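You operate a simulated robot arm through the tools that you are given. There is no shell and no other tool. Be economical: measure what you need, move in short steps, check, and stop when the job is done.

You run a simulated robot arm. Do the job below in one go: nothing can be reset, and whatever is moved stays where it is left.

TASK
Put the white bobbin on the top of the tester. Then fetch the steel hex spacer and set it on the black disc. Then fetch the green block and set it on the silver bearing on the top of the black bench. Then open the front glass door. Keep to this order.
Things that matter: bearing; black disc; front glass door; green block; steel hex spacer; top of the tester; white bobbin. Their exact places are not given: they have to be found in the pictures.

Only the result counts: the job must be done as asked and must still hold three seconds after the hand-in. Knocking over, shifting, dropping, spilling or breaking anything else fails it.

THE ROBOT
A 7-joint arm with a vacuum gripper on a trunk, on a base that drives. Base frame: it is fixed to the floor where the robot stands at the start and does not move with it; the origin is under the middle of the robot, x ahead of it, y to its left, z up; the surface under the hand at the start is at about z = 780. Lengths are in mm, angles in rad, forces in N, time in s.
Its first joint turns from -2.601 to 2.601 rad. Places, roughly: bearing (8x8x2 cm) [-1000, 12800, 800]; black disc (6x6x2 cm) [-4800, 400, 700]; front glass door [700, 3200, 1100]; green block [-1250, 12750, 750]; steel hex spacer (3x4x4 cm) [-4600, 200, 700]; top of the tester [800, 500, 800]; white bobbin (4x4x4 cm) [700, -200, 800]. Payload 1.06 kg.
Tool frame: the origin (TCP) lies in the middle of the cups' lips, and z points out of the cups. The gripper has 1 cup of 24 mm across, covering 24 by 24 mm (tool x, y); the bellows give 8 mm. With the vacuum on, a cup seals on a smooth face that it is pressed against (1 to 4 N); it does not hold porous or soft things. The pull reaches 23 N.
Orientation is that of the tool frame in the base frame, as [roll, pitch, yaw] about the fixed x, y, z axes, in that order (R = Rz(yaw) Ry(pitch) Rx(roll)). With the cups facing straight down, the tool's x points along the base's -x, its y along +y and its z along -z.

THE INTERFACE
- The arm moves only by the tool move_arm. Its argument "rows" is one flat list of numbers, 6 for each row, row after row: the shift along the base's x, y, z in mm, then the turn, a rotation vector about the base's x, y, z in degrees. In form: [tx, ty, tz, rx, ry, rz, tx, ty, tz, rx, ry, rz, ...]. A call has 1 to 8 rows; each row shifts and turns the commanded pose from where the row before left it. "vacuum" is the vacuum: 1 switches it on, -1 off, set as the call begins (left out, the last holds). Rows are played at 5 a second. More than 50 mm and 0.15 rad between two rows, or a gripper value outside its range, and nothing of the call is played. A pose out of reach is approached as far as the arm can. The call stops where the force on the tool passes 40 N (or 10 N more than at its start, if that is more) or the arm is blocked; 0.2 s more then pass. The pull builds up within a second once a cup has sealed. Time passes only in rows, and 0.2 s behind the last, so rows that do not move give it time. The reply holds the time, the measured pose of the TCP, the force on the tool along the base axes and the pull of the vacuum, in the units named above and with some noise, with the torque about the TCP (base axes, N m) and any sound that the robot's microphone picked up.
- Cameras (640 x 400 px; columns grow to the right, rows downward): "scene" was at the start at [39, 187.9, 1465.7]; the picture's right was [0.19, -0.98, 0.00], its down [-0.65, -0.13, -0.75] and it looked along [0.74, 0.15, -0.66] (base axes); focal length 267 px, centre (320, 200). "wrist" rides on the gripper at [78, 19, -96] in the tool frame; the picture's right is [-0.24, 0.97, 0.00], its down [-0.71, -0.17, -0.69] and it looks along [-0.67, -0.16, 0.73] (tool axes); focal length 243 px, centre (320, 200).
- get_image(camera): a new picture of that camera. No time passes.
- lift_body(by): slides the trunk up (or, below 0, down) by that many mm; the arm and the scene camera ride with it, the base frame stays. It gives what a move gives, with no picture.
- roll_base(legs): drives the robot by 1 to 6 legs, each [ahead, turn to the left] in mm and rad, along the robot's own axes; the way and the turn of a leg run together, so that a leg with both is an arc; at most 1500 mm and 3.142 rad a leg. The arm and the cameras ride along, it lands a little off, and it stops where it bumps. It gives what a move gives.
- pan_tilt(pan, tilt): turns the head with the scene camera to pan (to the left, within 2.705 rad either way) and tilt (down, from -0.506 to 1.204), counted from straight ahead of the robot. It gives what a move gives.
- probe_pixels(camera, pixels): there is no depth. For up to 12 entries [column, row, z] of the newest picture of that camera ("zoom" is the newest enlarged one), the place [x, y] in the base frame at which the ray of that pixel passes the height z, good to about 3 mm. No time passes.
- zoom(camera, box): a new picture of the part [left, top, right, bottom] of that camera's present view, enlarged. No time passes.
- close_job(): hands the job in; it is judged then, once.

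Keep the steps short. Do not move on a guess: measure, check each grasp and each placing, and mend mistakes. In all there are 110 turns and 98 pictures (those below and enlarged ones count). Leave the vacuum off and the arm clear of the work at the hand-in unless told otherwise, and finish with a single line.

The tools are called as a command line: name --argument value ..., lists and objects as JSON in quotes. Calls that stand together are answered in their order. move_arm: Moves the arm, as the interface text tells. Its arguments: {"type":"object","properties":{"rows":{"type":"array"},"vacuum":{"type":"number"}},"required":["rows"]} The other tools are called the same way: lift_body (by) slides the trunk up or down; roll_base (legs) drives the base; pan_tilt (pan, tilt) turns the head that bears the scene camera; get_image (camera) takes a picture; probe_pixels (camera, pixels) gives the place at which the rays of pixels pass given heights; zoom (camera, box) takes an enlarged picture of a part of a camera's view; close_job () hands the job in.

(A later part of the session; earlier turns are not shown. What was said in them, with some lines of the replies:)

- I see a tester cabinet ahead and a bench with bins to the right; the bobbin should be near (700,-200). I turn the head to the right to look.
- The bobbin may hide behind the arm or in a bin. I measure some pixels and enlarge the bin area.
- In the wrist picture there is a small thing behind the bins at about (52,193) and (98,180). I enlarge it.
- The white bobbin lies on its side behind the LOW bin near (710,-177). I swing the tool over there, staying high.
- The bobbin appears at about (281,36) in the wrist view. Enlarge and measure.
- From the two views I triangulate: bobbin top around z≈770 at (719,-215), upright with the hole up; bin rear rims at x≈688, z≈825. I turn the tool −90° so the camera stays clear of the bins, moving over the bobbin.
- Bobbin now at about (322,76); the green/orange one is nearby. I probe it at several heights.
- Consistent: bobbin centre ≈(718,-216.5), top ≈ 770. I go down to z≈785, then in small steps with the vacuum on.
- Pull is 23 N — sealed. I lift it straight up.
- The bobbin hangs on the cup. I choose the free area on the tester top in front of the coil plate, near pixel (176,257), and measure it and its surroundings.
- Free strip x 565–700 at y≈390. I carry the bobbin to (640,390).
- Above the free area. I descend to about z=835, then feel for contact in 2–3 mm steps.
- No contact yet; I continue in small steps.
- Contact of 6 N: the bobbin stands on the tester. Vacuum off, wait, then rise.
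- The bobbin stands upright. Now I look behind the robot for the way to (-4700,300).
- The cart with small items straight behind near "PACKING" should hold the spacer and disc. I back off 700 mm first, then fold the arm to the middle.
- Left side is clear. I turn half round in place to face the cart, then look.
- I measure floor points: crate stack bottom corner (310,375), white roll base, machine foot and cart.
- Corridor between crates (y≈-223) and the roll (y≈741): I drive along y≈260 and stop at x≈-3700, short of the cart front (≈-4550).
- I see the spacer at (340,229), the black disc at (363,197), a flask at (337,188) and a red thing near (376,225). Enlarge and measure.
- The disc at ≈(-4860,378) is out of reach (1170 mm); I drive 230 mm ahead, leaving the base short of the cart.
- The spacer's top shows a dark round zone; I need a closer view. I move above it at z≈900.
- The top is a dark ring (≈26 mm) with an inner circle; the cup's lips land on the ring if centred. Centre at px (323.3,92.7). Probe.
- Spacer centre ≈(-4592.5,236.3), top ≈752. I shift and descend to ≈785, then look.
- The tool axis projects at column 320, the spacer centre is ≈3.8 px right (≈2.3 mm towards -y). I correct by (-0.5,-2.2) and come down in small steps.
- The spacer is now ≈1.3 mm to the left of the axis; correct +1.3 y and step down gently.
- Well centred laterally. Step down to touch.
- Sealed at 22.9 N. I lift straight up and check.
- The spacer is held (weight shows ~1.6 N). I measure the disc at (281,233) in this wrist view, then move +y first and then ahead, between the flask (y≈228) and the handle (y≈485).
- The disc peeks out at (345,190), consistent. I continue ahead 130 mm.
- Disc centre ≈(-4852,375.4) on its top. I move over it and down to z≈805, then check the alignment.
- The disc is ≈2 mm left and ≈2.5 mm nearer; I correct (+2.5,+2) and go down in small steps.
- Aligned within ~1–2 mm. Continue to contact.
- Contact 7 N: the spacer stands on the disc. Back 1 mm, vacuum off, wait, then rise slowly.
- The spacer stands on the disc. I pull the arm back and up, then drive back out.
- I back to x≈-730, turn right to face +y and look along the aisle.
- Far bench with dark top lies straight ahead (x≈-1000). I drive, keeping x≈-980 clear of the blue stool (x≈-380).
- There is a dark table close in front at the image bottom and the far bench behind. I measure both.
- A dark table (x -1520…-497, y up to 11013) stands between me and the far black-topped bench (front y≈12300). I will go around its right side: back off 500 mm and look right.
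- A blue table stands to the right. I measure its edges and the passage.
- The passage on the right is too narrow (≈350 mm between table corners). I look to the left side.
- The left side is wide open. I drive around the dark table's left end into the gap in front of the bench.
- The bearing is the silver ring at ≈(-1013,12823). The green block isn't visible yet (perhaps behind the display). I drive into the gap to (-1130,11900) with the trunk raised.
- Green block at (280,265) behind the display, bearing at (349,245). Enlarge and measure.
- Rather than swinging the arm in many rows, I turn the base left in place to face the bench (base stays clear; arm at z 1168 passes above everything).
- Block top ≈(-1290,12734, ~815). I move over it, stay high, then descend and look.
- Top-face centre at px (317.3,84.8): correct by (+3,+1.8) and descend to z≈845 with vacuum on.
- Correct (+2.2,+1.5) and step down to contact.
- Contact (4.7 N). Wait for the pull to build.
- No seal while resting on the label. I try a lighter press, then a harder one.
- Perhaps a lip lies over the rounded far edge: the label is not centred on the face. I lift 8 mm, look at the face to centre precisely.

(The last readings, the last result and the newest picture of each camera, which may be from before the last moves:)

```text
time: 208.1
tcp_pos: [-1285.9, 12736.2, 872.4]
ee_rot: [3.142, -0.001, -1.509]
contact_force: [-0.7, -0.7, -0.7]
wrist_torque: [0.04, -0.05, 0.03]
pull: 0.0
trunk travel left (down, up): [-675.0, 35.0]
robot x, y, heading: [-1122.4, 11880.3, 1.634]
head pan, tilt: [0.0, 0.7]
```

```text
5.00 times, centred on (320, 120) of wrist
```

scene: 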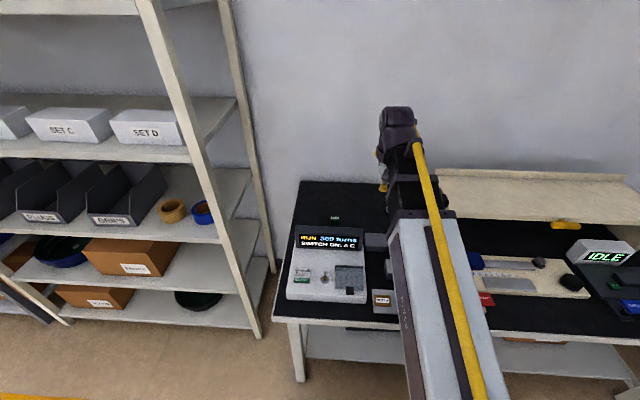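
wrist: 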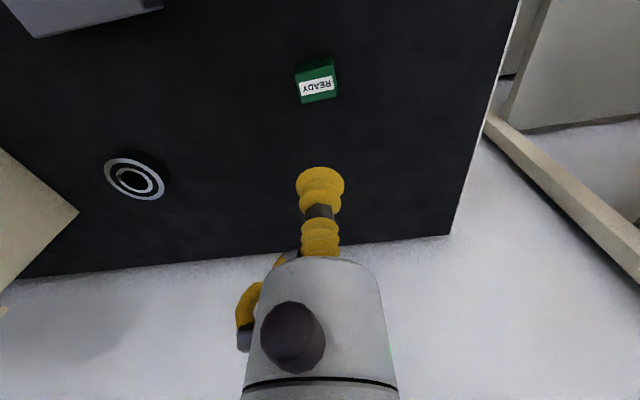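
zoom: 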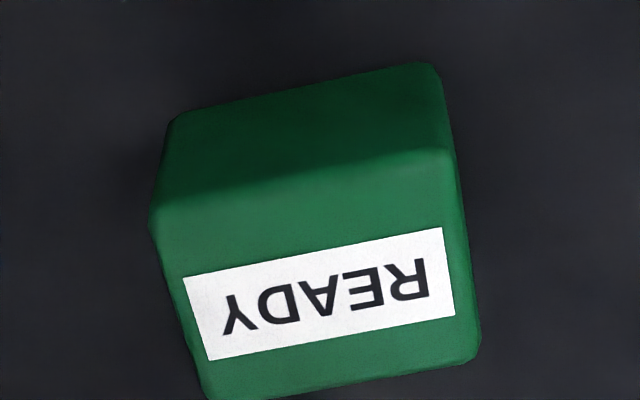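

The face measures only ≈40×27 mm, so the cup must be well centred; I was ≈4 mm too far. I correct −2.1 mm in y and go down part way to recheck.

move_arm --rows '[0, -2.1, -20, 0, 0, 0, 0, 0, -7, 0, 0, 0, 0, 0, 0, 0, 0, 0]'

zoom --camera "wrist" --box '[240, 100, 400, 200]'

```text
time: 208.9
tcp_pos: [-1286.3, 12733.2, 844.5]
ee_rot: [-3.141, 0.0, -1.508]
contact_force: [0.2, -0.4, 0.2]
wrist_torque: [0.0, 0.0, -0.01]
pull: 0.0
trunk travel left (down, up): [-675.0, 35.0]
robot x, y, heading: [-1124.5, 11882.8, 1.635]
head pan, tilt: [0.0, 0.7]
```

```text
4.00 times, centred on (320, 150) of wrist
```

zoom: 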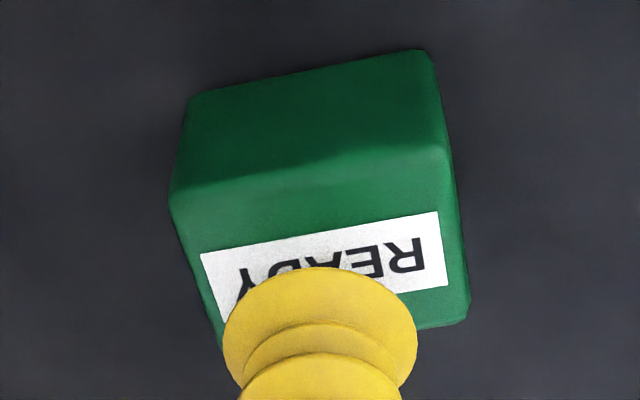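

Centred now within 0.5 mm. Step down to contact.

move_arm --rows '[0, -0.3, -12, 0, 0, 0, 0, 0, -4, 0, 0, 0, 0, 0, -2, 0, 0, 0, 0, 0, -1, 0, 0, 0, 0, 0, 0, 0, 0, 0, 0, 0, 0, 0, 0, 0, 0, 0, 0, 0, 0, 0]'

```text
time: 210.5
tcp_pos: [-1285.4, 12731.2, 829.1]
ee_rot: [3.14, 0.0, -1.508]
contact_force: [0.6, 5.0, 13.4]
wrist_torque: [-0.01, -0.04, -0.01]
pull: 23.0
trunk travel left (down, up): [-675.0, 35.0]
robot x, y, heading: [-1127.2, 11884.6, 1.633]
head pan, tilt: [0.0, 0.7]
```

Sealed: 23 N. Lift straight up gently.

move_arm --rows '[0, 0, 3, 0, 0, 0, 0, 0, 10, 0, 0, 0, 0, 0, 30, 0, 0, 0, 0, 0, 40, 0, 0, 0, 0, 0, 45, 0, 0, 0, 0, 0, 0, 0, 0, 0]'

get_image --camera "wrist"

get_image --camera "scene"

```text
time: 211.9
tcp_pos: [-1284.1, 12731.6, 954.2]
ee_rot: [3.142, 0.001, -1.507]
contact_force: [-1.1, 0.0, 0.3]
wrist_torque: [0.03, 0.01, 0.02]
pull: 22.9
trunk travel left (down, up): [-675.0, 35.0]
robot x, y, heading: [-1125.5, 11885.1, 1.636]
head pan, tilt: [0.0, 0.7]
```

```text
29 pictures are left
```

wrist: 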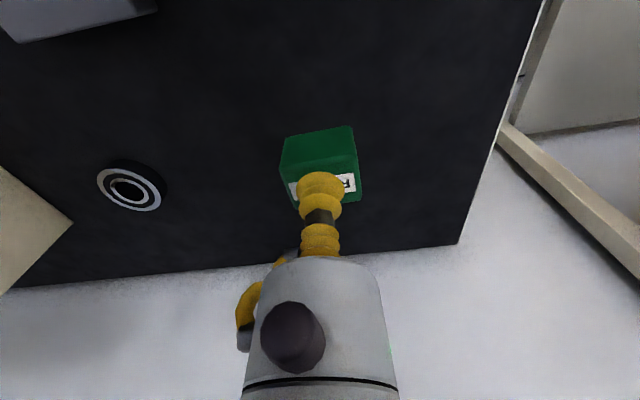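

```text
28 pictures are left
```

scene: 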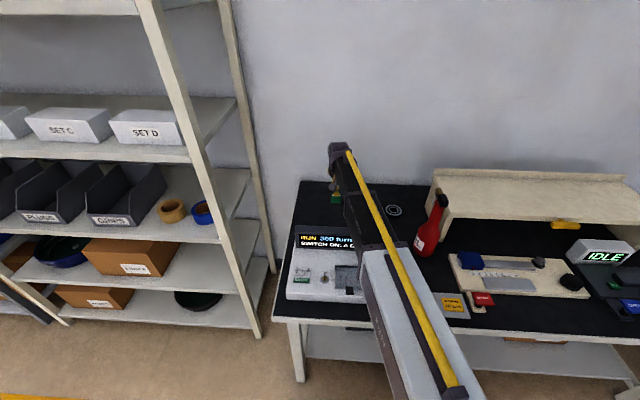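

The block hangs on the cup. I measure the bearing from both views: wrist (130,189), scene (394,211).

probe_pixels --camera "wrist" --pixels '[[129, 189, 780], [129, 189, 800], [129, 189, 820]]'

probe_pixels --camera "scene" --pixels '[[394, 211, 780], [394, 211, 800], [394, 211, 820], [438, 197, 1040], [425, 255, 800], [432, 180, 950]]'

zoom --camera "scene" --box '[320, 170, 480, 270]'

```text
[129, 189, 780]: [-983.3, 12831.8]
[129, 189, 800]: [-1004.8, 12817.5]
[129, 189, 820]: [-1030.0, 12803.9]
```

```text
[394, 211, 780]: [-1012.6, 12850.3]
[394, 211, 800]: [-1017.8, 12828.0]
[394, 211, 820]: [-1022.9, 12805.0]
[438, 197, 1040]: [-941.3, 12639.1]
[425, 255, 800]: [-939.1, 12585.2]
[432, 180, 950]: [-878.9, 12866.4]
```

```text
4.00 times, centred on (400, 220) of scene
```

zoom: 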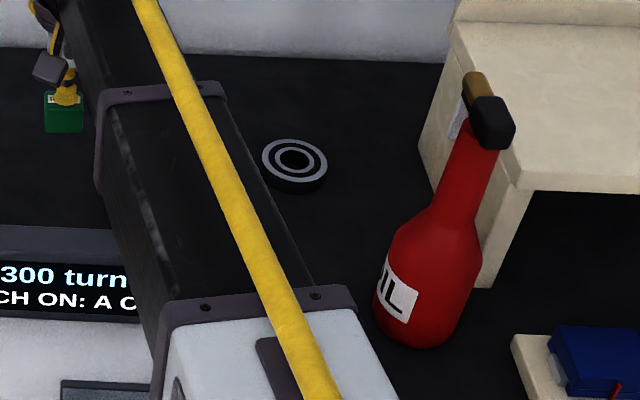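

Bearing ≈(-1022,12809), top ≈815. I carry the block there at z≈975.

move_arm --rows '[0, 0, 20, 0, 0, 0, 44, 13, 0, 0, 0, 0, 44, 13, 0, 0, 0, 0, 44, 13, 0, 0, 0, 0, 44, 13, 0, 0, 0, 0, 44, 13, 0, 0, 0, 0, 0, 0, 0, 0, 0, 0]'

get_image --camera "wrist"

get_image --camera "scene"

```text
time: 213.5
tcp_pos: [-1063.7, 12795.7, 973.3]
ee_rot: [3.14, 0.0, -1.506]
contact_force: [-0.7, 0.4, 0.0]
wrist_torque: [0.01, -0.02, 0.01]
pull: 23.0
trunk travel left (down, up): [-675.0, 35.0]
robot x, y, heading: [-1122.7, 11890.6, 1.635]
head pan, tilt: [0.0, 0.7]
```

```text
26 pictures are left
```

wrist: 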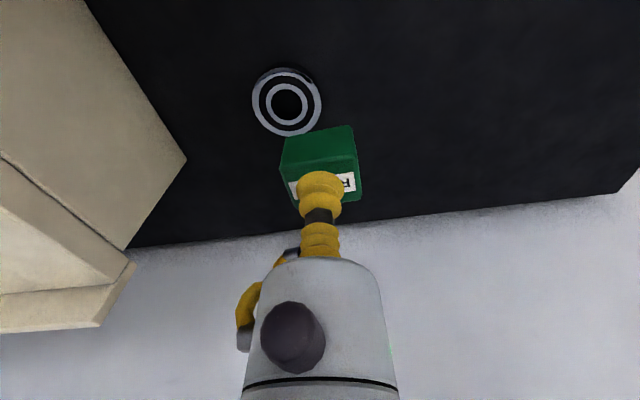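

```text
25 pictures are left
```

scene: 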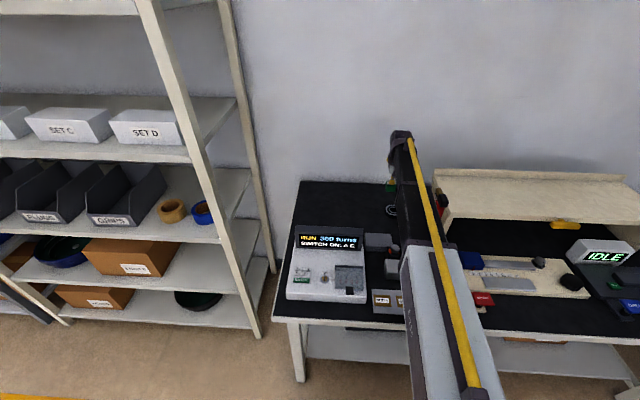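

Computed offset to the bearing: (+37.8,+15.3). I shift there, keep height, and check the distance to the bottle.

move_arm --rows '[19, 8, 0, 0, 0, 0, 18.8, 7.3, 0, 0, 0, 0, 0, 0, -35, 0, 0, 0, 0, 0, 0, 0, 0, 0]'

get_image --camera "wrist"

zoom --camera "scene" --box '[340, 120, 500, 220]'

```text
time: 214.5
tcp_pos: [-1027.9, 12812.6, 940.0]
ee_rot: [-3.14, 0.0, -1.508]
contact_force: [-0.2, -0.1, -0.4]
wrist_torque: [0.0, 0.0, -0.01]
pull: 23.1
trunk travel left (down, up): [-675.0, 35.0]
robot x, y, heading: [-1127.1, 11882.4, 1.634]
head pan, tilt: [0.0, 0.7]
```

```text
24 pictures are left
```

wrist: 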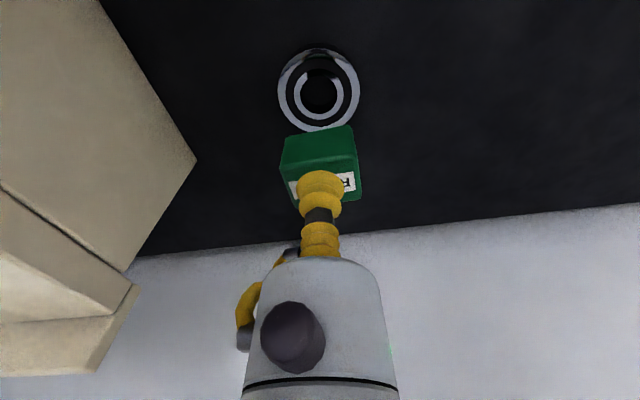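

```text
4.00 times, centred on (420, 170) of scene
```

zoom: 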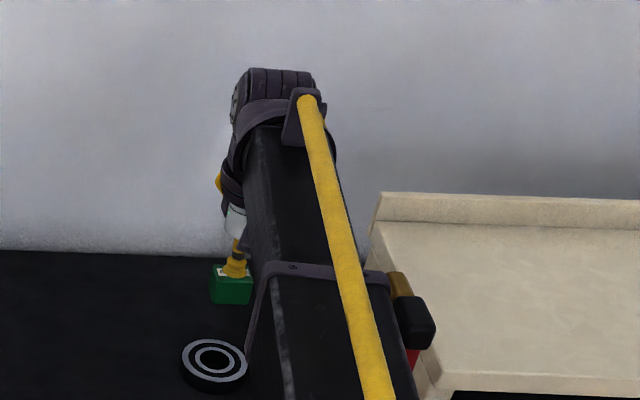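

Nearly above the bearing (col −2 px). I correct +1.4 in x, lower to z≈885 and look again.

move_arm --rows '[1.4, 0, -30, 0, 0, 0, 0, 0, -25, 0, 0, 0, 0, 0, 0, 0, 0, 0]'

get_image --camera "wrist"

zoom --camera "scene" --box '[340, 130, 500, 230]'

```text
time: 215.3
tcp_pos: [-1028.2, 12811.4, 883.8]
ee_rot: [-3.141, 0.001, -1.508]
contact_force: [0.2, -0.4, -0.8]
wrist_torque: [0.0, 0.02, -0.03]
pull: 22.5
trunk travel left (down, up): [-675.0, 35.0]
robot x, y, heading: [-1126.5, 11880.8, 1.634]
head pan, tilt: [0.0, 0.7]
```

```text
22 pictures are left
```

wrist: 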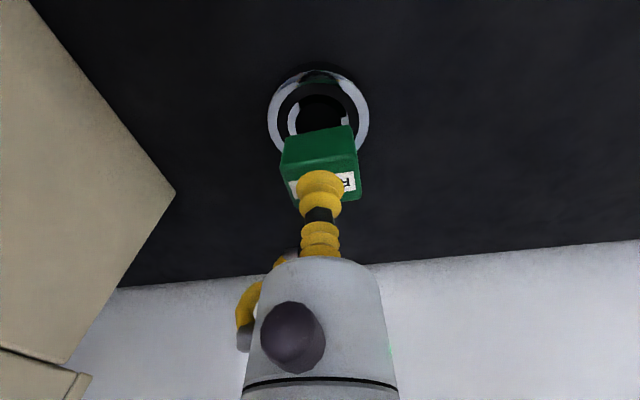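

```text
4.00 times, centred on (420, 180) of scene
```

zoom: 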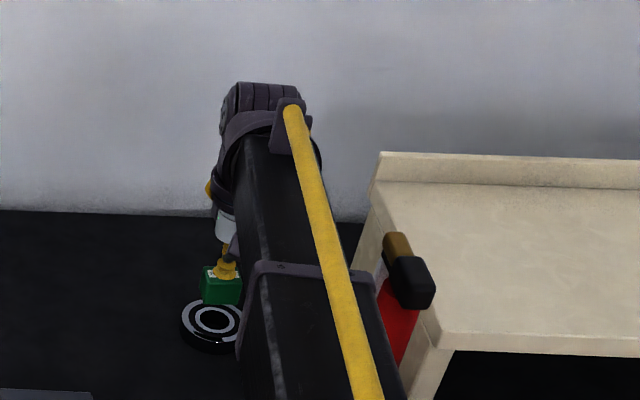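

Consistent with bearing top ≈808, centred within 2 mm; correct +1.9 x, then down in small steps.

move_arm --rows '[1.9, 0, -15, 0, 0, 0, 0, 0, -5, 0, 0, 0, 0, 0, -3, 0, 0, 0, 0, 0, -3, 0, 0, 0, 0, 0, 0, 0, 0, 0]'

zoom --camera "wrist" --box '[240, 80, 400, 180]'

```text
time: 216.5
tcp_pos: [-1024.4, 12812.1, 857.9]
ee_rot: [3.141, 0.0, -1.507]
contact_force: [0.1, 0.2, 0.0]
wrist_torque: [0.0, 0.01, 0.02]
pull: 22.6
trunk travel left (down, up): [-675.0, 35.0]
robot x, y, heading: [-1123.9, 11885.6, 1.635]
head pan, tilt: [0.0, 0.7]
```

```text
4.00 times, centred on (320, 130) of wrist
```

zoom: 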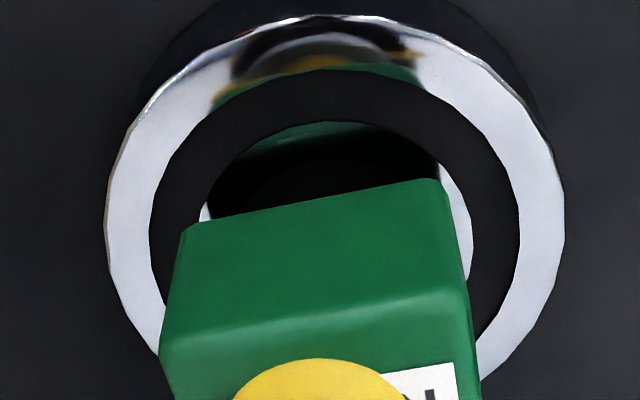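

move_arm --rows '[-1.5, 0, -3, 0, 0, 0, 0, 0, -2, 0, 0, 0, 0, 0, -2, 0, 0, 0, 0, 0, 0, 0, 0, 0]'

```text
time: 217.5
tcp_pos: [-1026.5, 12812.0, 851.4]
ee_rot: [-3.141, 0.001, -1.507]
contact_force: [-0.7, 0.2, -1.5]
wrist_torque: [0.0, 0.03, 0.02]
pull: 22.7
trunk travel left (down, up): [-675.0, 35.0]
robot x, y, heading: [-1127.8, 11885.5, 1.635]
head pan, tilt: [0.0, 0.7]
```

move_arm --rows '[0, 0, -1.5, 0, 0, 0, 0, 0, -1.5, 0, 0, 0, 0, 0, 0, 0, 0, 0]'

zoom --camera "wrist" --box '[240, 80, 400, 180]'

```text
time: 218.3
tcp_pos: [-1026.2, 12812.6, 849.2]
ee_rot: [-3.141, 0.002, -1.508]
contact_force: [0.4, 0.1, 6.4]
wrist_torque: [-0.01, 0.01, 0.02]
pull: 23.1
trunk travel left (down, up): [-675.0, 35.0]
robot x, y, heading: [-1123.0, 11884.8, 1.632]
head pan, tilt: [0.0, 0.7]
```

```text
4.00 times, centred on (320, 130) of wrist
```

zoom: 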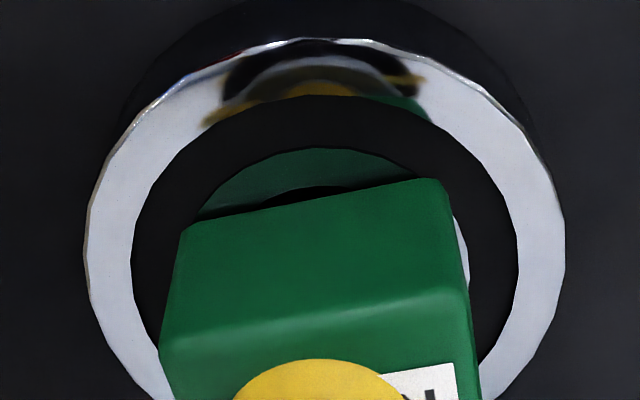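

Contact of 6.4 N, block centred on the bearing. Back off 1 mm, vacuum off, wait, then rise.

move_arm --rows '[0, 0, 1.5, 0, 0, 0, 0, 0, 0, 0, 0, 0, 0, 0, 0, 0, 0, 0, 0, 0, 0, 0, 0, 0, 0, 0, 0, 0, 0, 0, 0, 0, 0, 0, 0, 0]' --vacuum -1

move_arm --rows '[0, 0, 2, 0, 0, 0, 0, 0, 5, 0, 0, 0, 0, 0, 20, 0, 0, 0, 0, 0, 40, 0, 0, 0, 0, 0, 45, 0, 0, 0, 0, 0, 48, 0, 0, 0, 0, 0, 48, 0, 0, 0]'

zoom --camera "wrist" --box '[240, 20, 400, 120]'

```text
time: 219.7
tcp_pos: [-1026.3, 12811.9, 849.6]
ee_rot: [-3.141, 0.0, -1.508]
contact_force: [0.6, -0.5, 1.7]
wrist_torque: [0.01, -0.02, 0.0]
pull: 0.1
trunk travel left (down, up): [-675.0, 35.0]
robot x, y, heading: [-1122.5, 11889.6, 1.636]
head pan, tilt: [0.0, 0.7]
```

```text
time: 221.3
tcp_pos: [-1023.1, 12813.5, 1057.8]
ee_rot: [3.141, 0.0, -1.509]
contact_force: [-0.3, 0.9, 0.3]
wrist_torque: [-0.02, -0.01, 0.02]
pull: 0.2
trunk travel left (down, up): [-675.0, 35.0]
robot x, y, heading: [-1125.2, 11886.8, 1.628]
head pan, tilt: [0.0, 0.7]
```

```text
4.00 times, centred on (320, 70) of wrist
```

zoom: 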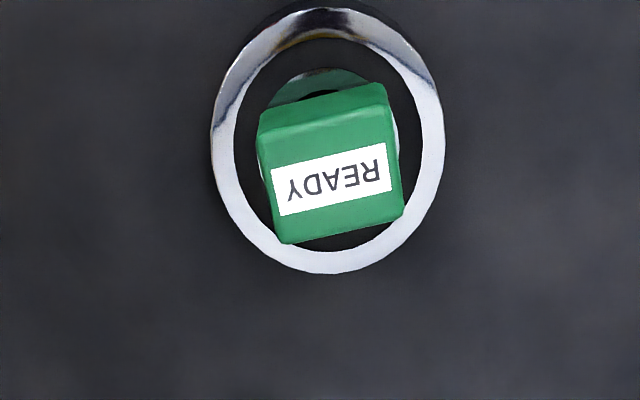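

The block sits on the bearing. I retract the arm high and reverse out the way I came.

move_arm --rows '[-14, -38, 14, 0, 0, 0, -14, -38, 14, 0, 0, 0, -14, -38, 14, 0, 0, 0, -14, -38, 14, 0, 0, 0, -14, -38, 14, 0, 0, 0, -14, -38, 14, 0, 0, 0, -14, -38, 14, 0, 0, 0, -14, -40, 12, 0, 0, 0]'

roll_base --legs '[[0, -1.235], [-980, 0], [0, -1.97], [1500, 0], [200, 0], [0, 0.3]]'

```text
time: 223.1
tcp_pos: [-1136.4, 12507.4, 1165.7]
ee_rot: [3.141, 0.002, -1.508]
contact_force: [0.6, -0.1, 0.7]
wrist_torque: [-0.03, 0.02, -0.03]
pull: 0.1
trunk travel left (down, up): [-675.0, 35.0]
robot x, y, heading: [-1126.2, 11884.2, 1.636]
head pan, tilt: [0.0, 0.7]
```

```text
time: 245.0
tcp_pos: [-1699.3, 9210.1, 1166.3]
ee_rot: [-3.141, 0.001, 1.957]
contact_force: [0.4, 1.2, -0.1]
wrist_torque: [-0.02, 0.03, 0.01]
pull: 0.1
trunk travel left (down, up): [-675.0, 35.0]
robot x, y, heading: [-1909.0, 9797.5, -1.183]
head pan, tilt: [0.0, 0.7]
```

roll_base --legs '[[0, -0.102], [1500, 0], [1500, 0], [230, 0], [0, -0.13], [1500, 0]]'

pan_tilt --pan 0.7 --tilt 0.3

get_image --camera "scene"

```text
time: 268.9
tcp_pos: [-675.3, 4612.9, 1165.8]
ee_rot: [-3.141, -0.001, 1.733]
contact_force: [-0.6, 0.2, 0.0]
wrist_torque: [-0.02, 0.0, -0.02]
pull: 0.1
trunk travel left (down, up): [-675.0, 35.0]
robot x, y, heading: [-748.9, 5229.6, -1.411]
head pan, tilt: [0.0, 0.7]
```

```text
time: 270.0
tcp_pos: [-674.8, 4612.2, 1166.8]
ee_rot: [-3.141, 0.0, 1.732]
contact_force: [0.7, -0.8, -0.6]
wrist_torque: [-0.01, -0.01, 0.02]
pull: 0.0
trunk travel left (down, up): [-675.0, 35.0]
robot x, y, heading: [-746.0, 5232.2, -1.411]
head pan, tilt: [0.7, 0.3]
```

```text
17 pictures are left
```

scene: 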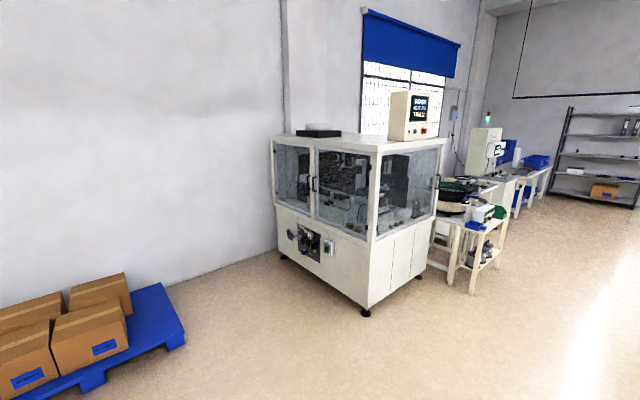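

The glass cabinet has a double door on its +y side and a pane facing the aisle (−x). I measure which matches (700,3200,1100).

probe_pixels --camera "scene" --pixels '[[366, 312, 0], [421, 270, 0], [283, 256, 0], [405, 190, 1100], [437, 185, 1100], [317, 183, 1100], [295, 175, 1100], [345, 190, 1100], [372, 238, 850]]'

zoom --camera "scene" --box '[260, 110, 460, 235]'

```text
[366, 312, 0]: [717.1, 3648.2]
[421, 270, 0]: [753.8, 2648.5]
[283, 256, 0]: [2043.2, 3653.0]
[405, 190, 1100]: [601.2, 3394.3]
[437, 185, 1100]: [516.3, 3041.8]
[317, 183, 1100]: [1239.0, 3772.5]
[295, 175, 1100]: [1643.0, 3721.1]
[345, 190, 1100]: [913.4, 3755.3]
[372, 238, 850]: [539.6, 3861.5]
```

```text
3.20 times, centred on (360, 172) of scene
```

zoom: 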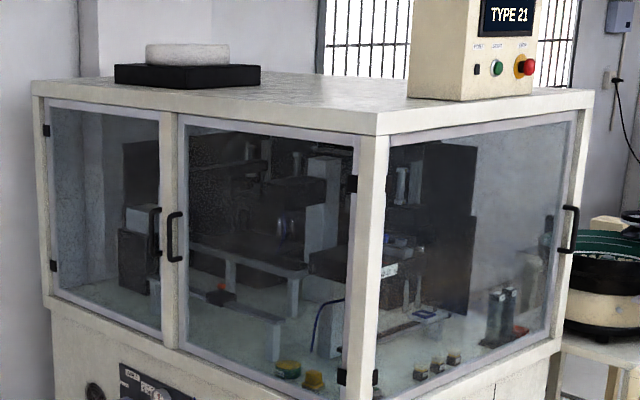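

Face at x≈700, y 2650–3650 is the front: its door has the handle at the −y end (y≈2700) and hinges at the +y end (y≈3620). I drive to about (-400,3050) and face it.

roll_base --legs '[[1500, 0], [700, 0], [0, 1.42]]'

pan_tilt --pan -0.1 --tilt 0.4

get_image --camera "scene"

```text
time: 284.2
tcp_pos: [185.9, 3026.7, 1166.5]
ee_rot: [3.141, 0.001, 3.089]
contact_force: [-0.1, 0.4, -0.2]
wrist_torque: [0.0, 0.01, 0.02]
pull: 0.1
trunk travel left (down, up): [-675.0, 35.0]
robot x, y, heading: [-437.1, 3085.8, -0.051]
head pan, tilt: [0.7, 0.3]
```

```text
time: 285.3
tcp_pos: [185.5, 3026.5, 1166.2]
ee_rot: [-3.141, 0.001, 3.09]
contact_force: [-0.4, 0.1, -0.2]
wrist_torque: [0.0, 0.0, 0.02]
pull: 0.1
trunk travel left (down, up): [-675.0, 35.0]
robot x, y, heading: [-434.7, 3087.5, -0.055]
head pan, tilt: [-0.099, 0.4]
```

```text
15 pictures are left
```

scene: 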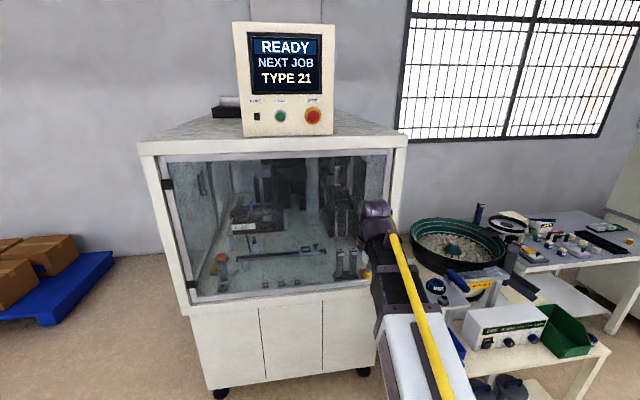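

I take the wrist view to see the handle side, and measure floor points.

get_image --camera "wrist"

probe_pixels --camera "scene" --pixels '[[222, 395, 0], [363, 372, 0], [190, 302, 850], [370, 288, 850], [160, 160, 1350], [388, 152, 1350], [545, 315, 950], [450, 310, 900], [475, 360, 800]]'

```text
14 pictures are left
```

wrist: 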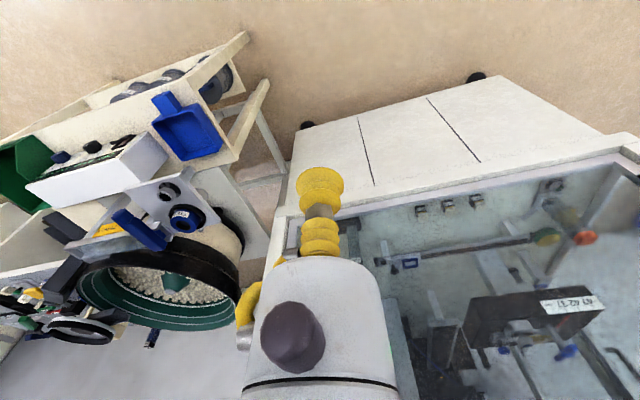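

```text
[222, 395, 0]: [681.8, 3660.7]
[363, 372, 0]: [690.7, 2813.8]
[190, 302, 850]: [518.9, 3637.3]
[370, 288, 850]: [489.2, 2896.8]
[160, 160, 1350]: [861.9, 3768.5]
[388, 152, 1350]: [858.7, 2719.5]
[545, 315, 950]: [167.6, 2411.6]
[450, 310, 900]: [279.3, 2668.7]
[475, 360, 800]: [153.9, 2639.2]
```

Door plane ≈ x 690, y 2800 (handle side) to 3700 (hinge), z 690–1385. I turn the tool to point at the glass (+x) while moving to about (560,2935,1130).

move_arm --rows '[34, -8, -3, 0, 0, 3, 34, -8, -3, 0, -8.2, 0, 34, -8, -3, 0, -8.2, 0, 34, -8, -3, 0, -8.2, 0, 34, -8, -3, 0, -8.2, 0, 34, -8, -3, 0, -8.2, 0, 34, -8, -3, 0, -8.2, 0, 34, -8, -3, 0, -8.2, 0]'

move_arm --rows '[34, -8, -3, 0, -8.2, 0, 34, -8, -3, 0, -8.2, 0, 34, -8, -3, 0, -8.2, 0, 0, 0, 0, 0, -8, 0, 0, 0, 0, 0, 0, 0]'

get_image --camera "scene"

```text
time: 287.1
tcp_pos: [458.5, 2962.5, 1144.9]
ee_rot: [3.141, 1.007, 3.14]
contact_force: [0.5, -0.1, 0.0]
wrist_torque: [-0.01, -0.01, 0.01]
pull: 0.0
trunk travel left (down, up): [-675.0, 35.0]
robot x, y, heading: [-437.4, 3086.3, -0.049]
head pan, tilt: [-0.099, 0.4]
```

```text
time: 288.3
tcp_pos: [559.7, 2940.5, 1133.6]
ee_rot: [3.126, 1.517, 3.134]
contact_force: [0.1, 0.2, -0.8]
wrist_torque: [-0.05, 0.01, 0.04]
pull: 0.0
out of reach, approached as far as the arm can: row 4
trunk travel left (down, up): [-675.0, 35.0]
robot x, y, heading: [-436.3, 3088.8, -0.046]
head pan, tilt: [-0.099, 0.4]
```

```text
13 pictures are left
```

scene: 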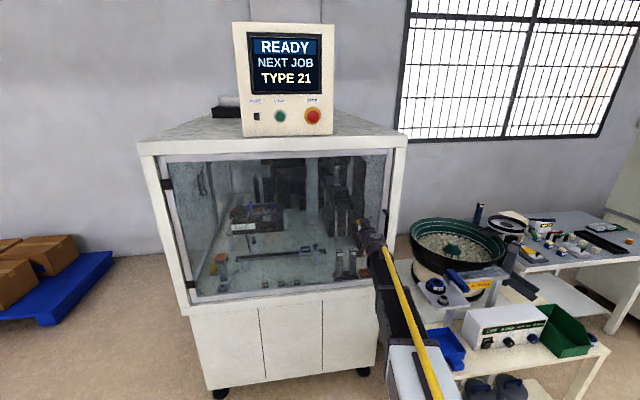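

Tool nearly horizontal (3° short, fine for the bellows). I look through the wrist camera for the handle and glass.

get_image --camera "wrist"

```text
12 pictures are left
```

wrist: 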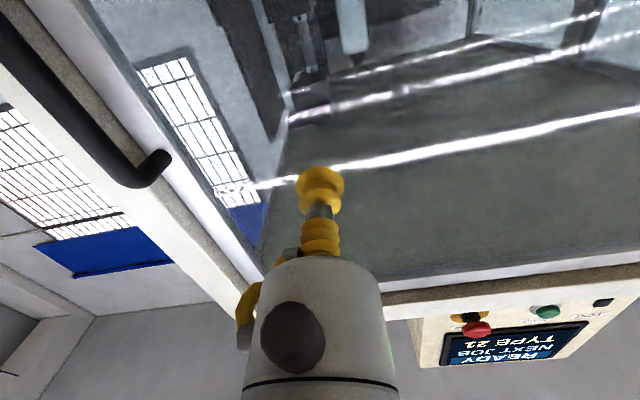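

The cup axis meets clear glass; handle is to the left at y≈2760. I shift −50 mm in y for leverage and approach the glass with the vacuum on.

move_arm --rows '[20, -25, 0, 0, 0, 0, 30, -25, 0, 0, 0, 0, 30, 0, 0, 0, 0, 0, 10, 0, 0, 0, 0, 0, 5, 0, 0, 0, 0, 0, 5, 0, 0, 0, 0, 0, 4, 0, 0, 0, 0, 0]' --vacuum 1

```text
time: 289.9
tcp_pos: [658.8, 2889.0, 1132.4]
ee_rot: [-3.135, 1.515, -3.122]
contact_force: [-7.8, 0.9, 0.5]
wrist_torque: [0.08, -0.16, -0.13]
pull: 23.2
trunk travel left (down, up): [-675.0, 35.0]
robot x, y, heading: [-435.5, 3091.2, -0.053]
head pan, tilt: [-0.099, 0.4]
stopped in row 7: the force on the tool passed its limit at 43 N (the readings are from after the stop); the commanded pose is now the measured one
```

Sealed on the door glass (23 N) at x≈659. I pull along the arc about the hinge (r≈800), turning the tool along, 10° first.

move_arm --rows '[-10, 0, 0, 0, 0, -0.7, -25, 0.8, 0, 0, 0, -1.8, -34.8, 2.3, 0, 0, 0, -2.5, -34.7, 3.8, 0, 0, 0, -2.5, -34.5, 5.3, 0, 0, 0, -2.5, 0, 0, 0, 0, 0, 0]'

get_image --camera "scene"

```text
time: 291.3
tcp_pos: [519.0, 2900.4, 1131.3]
ee_rot: [3.127, 1.515, 2.96]
contact_force: [-0.3, -5.0, 5.6]
wrist_torque: [0.02, 0.01, 0.02]
pull: 22.6
trunk travel left (down, up): [-675.0, 35.0]
robot x, y, heading: [-436.8, 3087.2, -0.051]
head pan, tilt: [-0.099, 0.4]
```

```text
11 pictures are left
```

scene: 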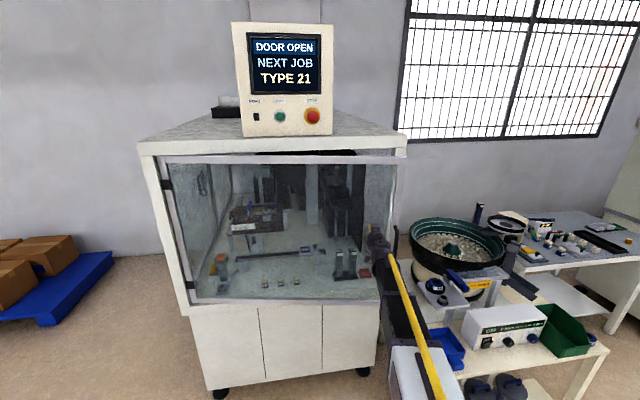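

The panel reads "DOOR OPEN" and the seal holds. I pull on along the arc to about 27°.

move_arm --rows '[-34.2, 5.5, 0, 0, 0, -2.5, -33.9, 7, 0, 0, 0, -2.5, -33.5, 8.5, 0, 0, 0, -2.5, -33, 10, 0, 0, 0, -2.5, -32.5, 11.5, 0, 0, 0, -2.5, -31.9, 13, 0, 0, 0, -2.5, 0, 0, 0, 0, 0, 0]'

```text
time: 292.9
tcp_pos: [321.1, 2957.4, 1131.9]
ee_rot: [-3.123, 1.515, 2.733]
contact_force: [2.8, 5.3, -0.5]
wrist_torque: [-0.08, 0.02, 0.0]
pull: 22.9
trunk travel left (down, up): [-675.0, 35.0]
robot x, y, heading: [-438.1, 3087.5, -0.053]
head pan, tilt: [-0.099, 0.4]
```

Still sealed at ≈24°. I continue the arc towards 40°, as far as the arm reaches.

move_arm --rows '[-31.5, 16, 0, 0, 0, -2.5, -30.7, 17, 0, 0, 0, -2.5, -30, 18, 0, 0, 0, -2.5, -29.2, 19.1, 0, 0, 0, -2.5, -28.4, 20.4, 0, 0, 0, -2.5, -27.4, 21.6, 0, 0, 0, -2.5, 0, 0, 0, 0, 0, 0]'

```text
time: 294.5
tcp_pos: [232.9, 3080.5, 1125.0]
ee_rot: [3.136, 1.515, 2.45]
contact_force: [-3.6, -4.0, 3.9]
wrist_torque: [0.0, -0.01, 0.2]
pull: 23.4
out of reach, approached as far as the arm can: row 2, 3, 4, 5, 6
trunk travel left (down, up): [-675.0, 35.0]
robot x, y, heading: [-437.4, 3087.7, -0.051]
head pan, tilt: [-0.099, 0.4]
```

At ≈35°, the arm is at its inner limit while the seal holds. I back the base gently to keep pulling.

roll_base --legs '[[-120, 0]]'

get_image --camera "scene"

```text
time: 295.8
tcp_pos: [114.8, 3087.1, 1123.2]
ee_rot: [-3.127, 1.516, 2.472]
contact_force: [4.8, 5.0, 3.4]
wrist_torque: [-0.03, 0.01, -0.21]
pull: 23.3
trunk travel left (down, up): [-675.0, 35.0]
robot x, y, heading: [-555.1, 3091.5, -0.05]
head pan, tilt: [-0.099, 0.4]
```

```text
10 pictures are left
```

scene: 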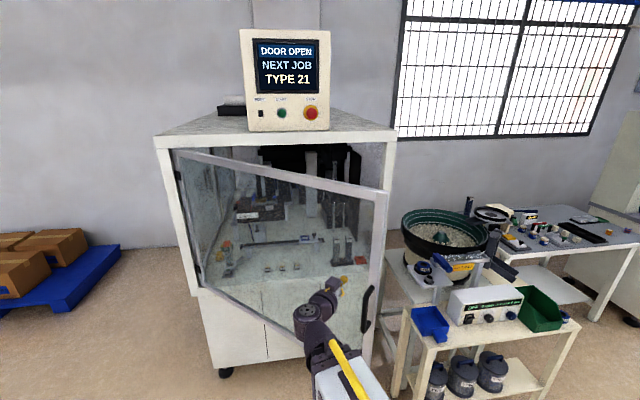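

Door ≈42° and still held. I move the arm along +y with more turn to reach ≈50°.

move_arm --rows '[-6, 27, 0, 0, 0, -3.2, -5, 27, 0, 0, 0, -3.2, -4, 27, 0, 0, 0, -3.2, -4, 27, 0, 0, 0, -3.2, 0, 0, 0, 0, 0, 0]'

```text
time: 296.9
tcp_pos: [95.8, 3193.9, 1122.9]
ee_rot: [-3.14, 1.515, 2.235]
contact_force: [-3.0, -2.0, -0.1]
wrist_torque: [-0.09, 0.03, 0.24]
pull: 22.9
trunk travel left (down, up): [-675.0, 35.0]
robot x, y, heading: [-556.9, 3091.6, -0.053]
head pan, tilt: [-0.099, 0.4]
```

≈49°. Again back 120 mm, then arm +y with turn.

roll_base --legs '[[-120, 0]]'

move_arm --rows '[-5, 27, 0, 0, 0, -2.5, -5, 27, 0, 0, 0, -2.5, -5, 27, 0, 0, 0, -2.5, -5, 27, 0, 0, 0, -2.5, 0, 0, 0, 0, 0, 0]'

```text
time: 298.2
tcp_pos: [-26.4, 3200.2, 1121.5]
ee_rot: [-3.129, 1.514, 2.246]
contact_force: [4.0, 3.1, 5.2]
wrist_torque: [-0.01, 0.0, -0.15]
pull: 22.3
trunk travel left (down, up): [-675.0, 35.0]
robot x, y, heading: [-675.3, 3102.4, -0.053]
head pan, tilt: [-0.099, 0.4]
```

```text
time: 299.4
tcp_pos: [-47.9, 3307.0, 1123.3]
ee_rot: [3.138, 1.514, 2.053]
contact_force: [-3.4, -1.7, 1.6]
wrist_torque: [-0.06, 0.02, 0.23]
pull: 23.2
trunk travel left (down, up): [-675.0, 35.0]
robot x, y, heading: [-678.3, 3101.4, -0.052]
head pan, tilt: [-0.099, 0.4]
```

≈62°. The arm now has room; I continue the arc to about 76°.

move_arm --rows '[-6, 25, 0, 0, 0, -1.9, -6, 25, 0, 0, 0, -1.9, -6, 25, 0, 0, 0, -1.9, -6, 25, 0, 0, 0, -1.9, -5, 25, 0, 0, 0, -1.9, -5, 25, 0, 0, 0, -1.9, -5, 25, 0, 0, 0, -1.9, -4, 25, 0, 0, 0, -1.9]'

get_image --camera "scene"

```text
time: 301.2
tcp_pos: [-34.2, 3423.4, 1113.6]
ee_rot: [3.102, 1.508, 1.845]
contact_force: [-4.1, -1.9, -0.7]
wrist_torque: [-0.06, 0.02, 0.22]
pull: 22.5
out of reach, approached as far as the arm can: row 5, 6, 7, 8
trunk travel left (down, up): [-675.0, 35.0]
robot x, y, heading: [-680.4, 3097.8, -0.051]
head pan, tilt: [-0.099, 0.4]
```

```text
9 pictures are left
```

scene: 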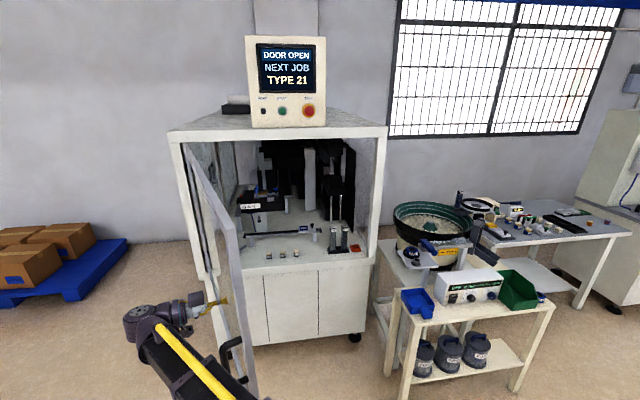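

Door ≈70° open. I release the vacuum, wait, then swing the base left, which moves the cup straight off the glass.

move_arm --rows '[0, 0, 0, 0, 0, 0, 0, 0, 0, 0, 0, 0, 0, 0, 0, 0, 0, 0, 0, 0, 0, 0, 0, 0, 0, 0, 0, 0, 0, 0]' --vacuum -1

roll_base --legs '[[0, 0.2]]'

get_image --camera "scene"

```text
time: 302.4
tcp_pos: [-35.0, 3422.4, 1115.1]
ee_rot: [3.101, 1.509, 1.845]
contact_force: [0.2, 0.5, 0.5]
wrist_torque: [0.02, 0.01, 0.02]
pull: 0.0
trunk travel left (down, up): [-675.0, 35.0]
robot x, y, heading: [-677.5, 3101.5, -0.05]
head pan, tilt: [-0.099, 0.4]
```

```text
time: 303.6
tcp_pos: [-112.7, 3544.8, 1115.8]
ee_rot: [3.1, 1.512, 2.043]
contact_force: [0.3, -0.1, -0.3]
wrist_torque: [0.01, 0.02, 0.0]
pull: 0.0
trunk travel left (down, up): [-675.0, 35.0]
robot x, y, heading: [-676.7, 3099.7, 0.145]
head pan, tilt: [-0.099, 0.4]
```

```text
8 pictures are left
```

scene: 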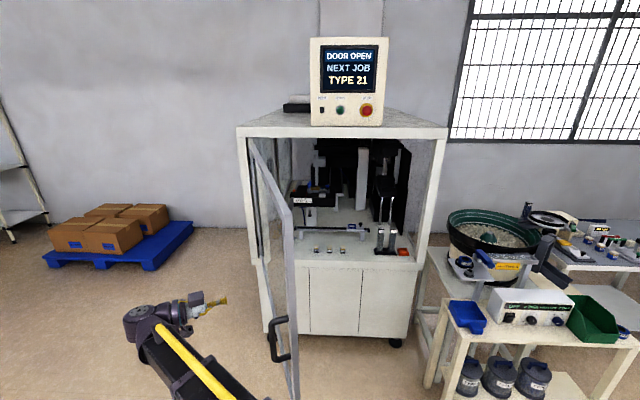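

The door stays open and the cup is free. I swing further away and back off a little, then verify.

roll_base --legs '[[0, 0.35], [-200, 0]]'

pan_tilt --pan -0.5 --tilt 0.35

get_image --camera "scene"

```text
time: 306.2
tcp_pos: [-471.4, 3613.0, 1115.2]
ee_rot: [3.098, 1.51, 2.382]
contact_force: [0.4, 0.6, -0.4]
wrist_torque: [-0.05, 0.01, 0.02]
pull: 0.0
trunk travel left (down, up): [-675.0, 35.0]
robot x, y, heading: [-857.6, 3003.4, 0.483]
head pan, tilt: [-0.099, 0.4]
```

```text
time: 307.1
tcp_pos: [-471.1, 3613.1, 1115.9]
ee_rot: [3.099, 1.509, 2.385]
contact_force: [-0.4, -0.1, 0.0]
wrist_torque: [-0.03, 0.03, 0.03]
pull: 0.0
trunk travel left (down, up): [-675.0, 35.0]
robot x, y, heading: [-856.1, 3007.5, 0.488]
head pan, tilt: [-0.499, 0.351]
```

```text
7 pictures are left
```

scene: 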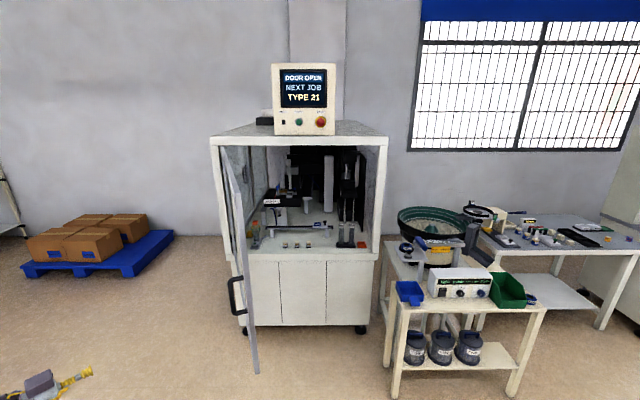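

The door stands wide open, the panel reads "DOOR OPEN", the vacuum is off and the arm is clear. I hand the job in.

close_job

```text
The job is handed in.
```

All four steps are done in the order asked: the white bobbin stands on the tester, the steel hex spacer is on the black disc, the green block is on the silver bearing, and the front glass door is open about 70°.
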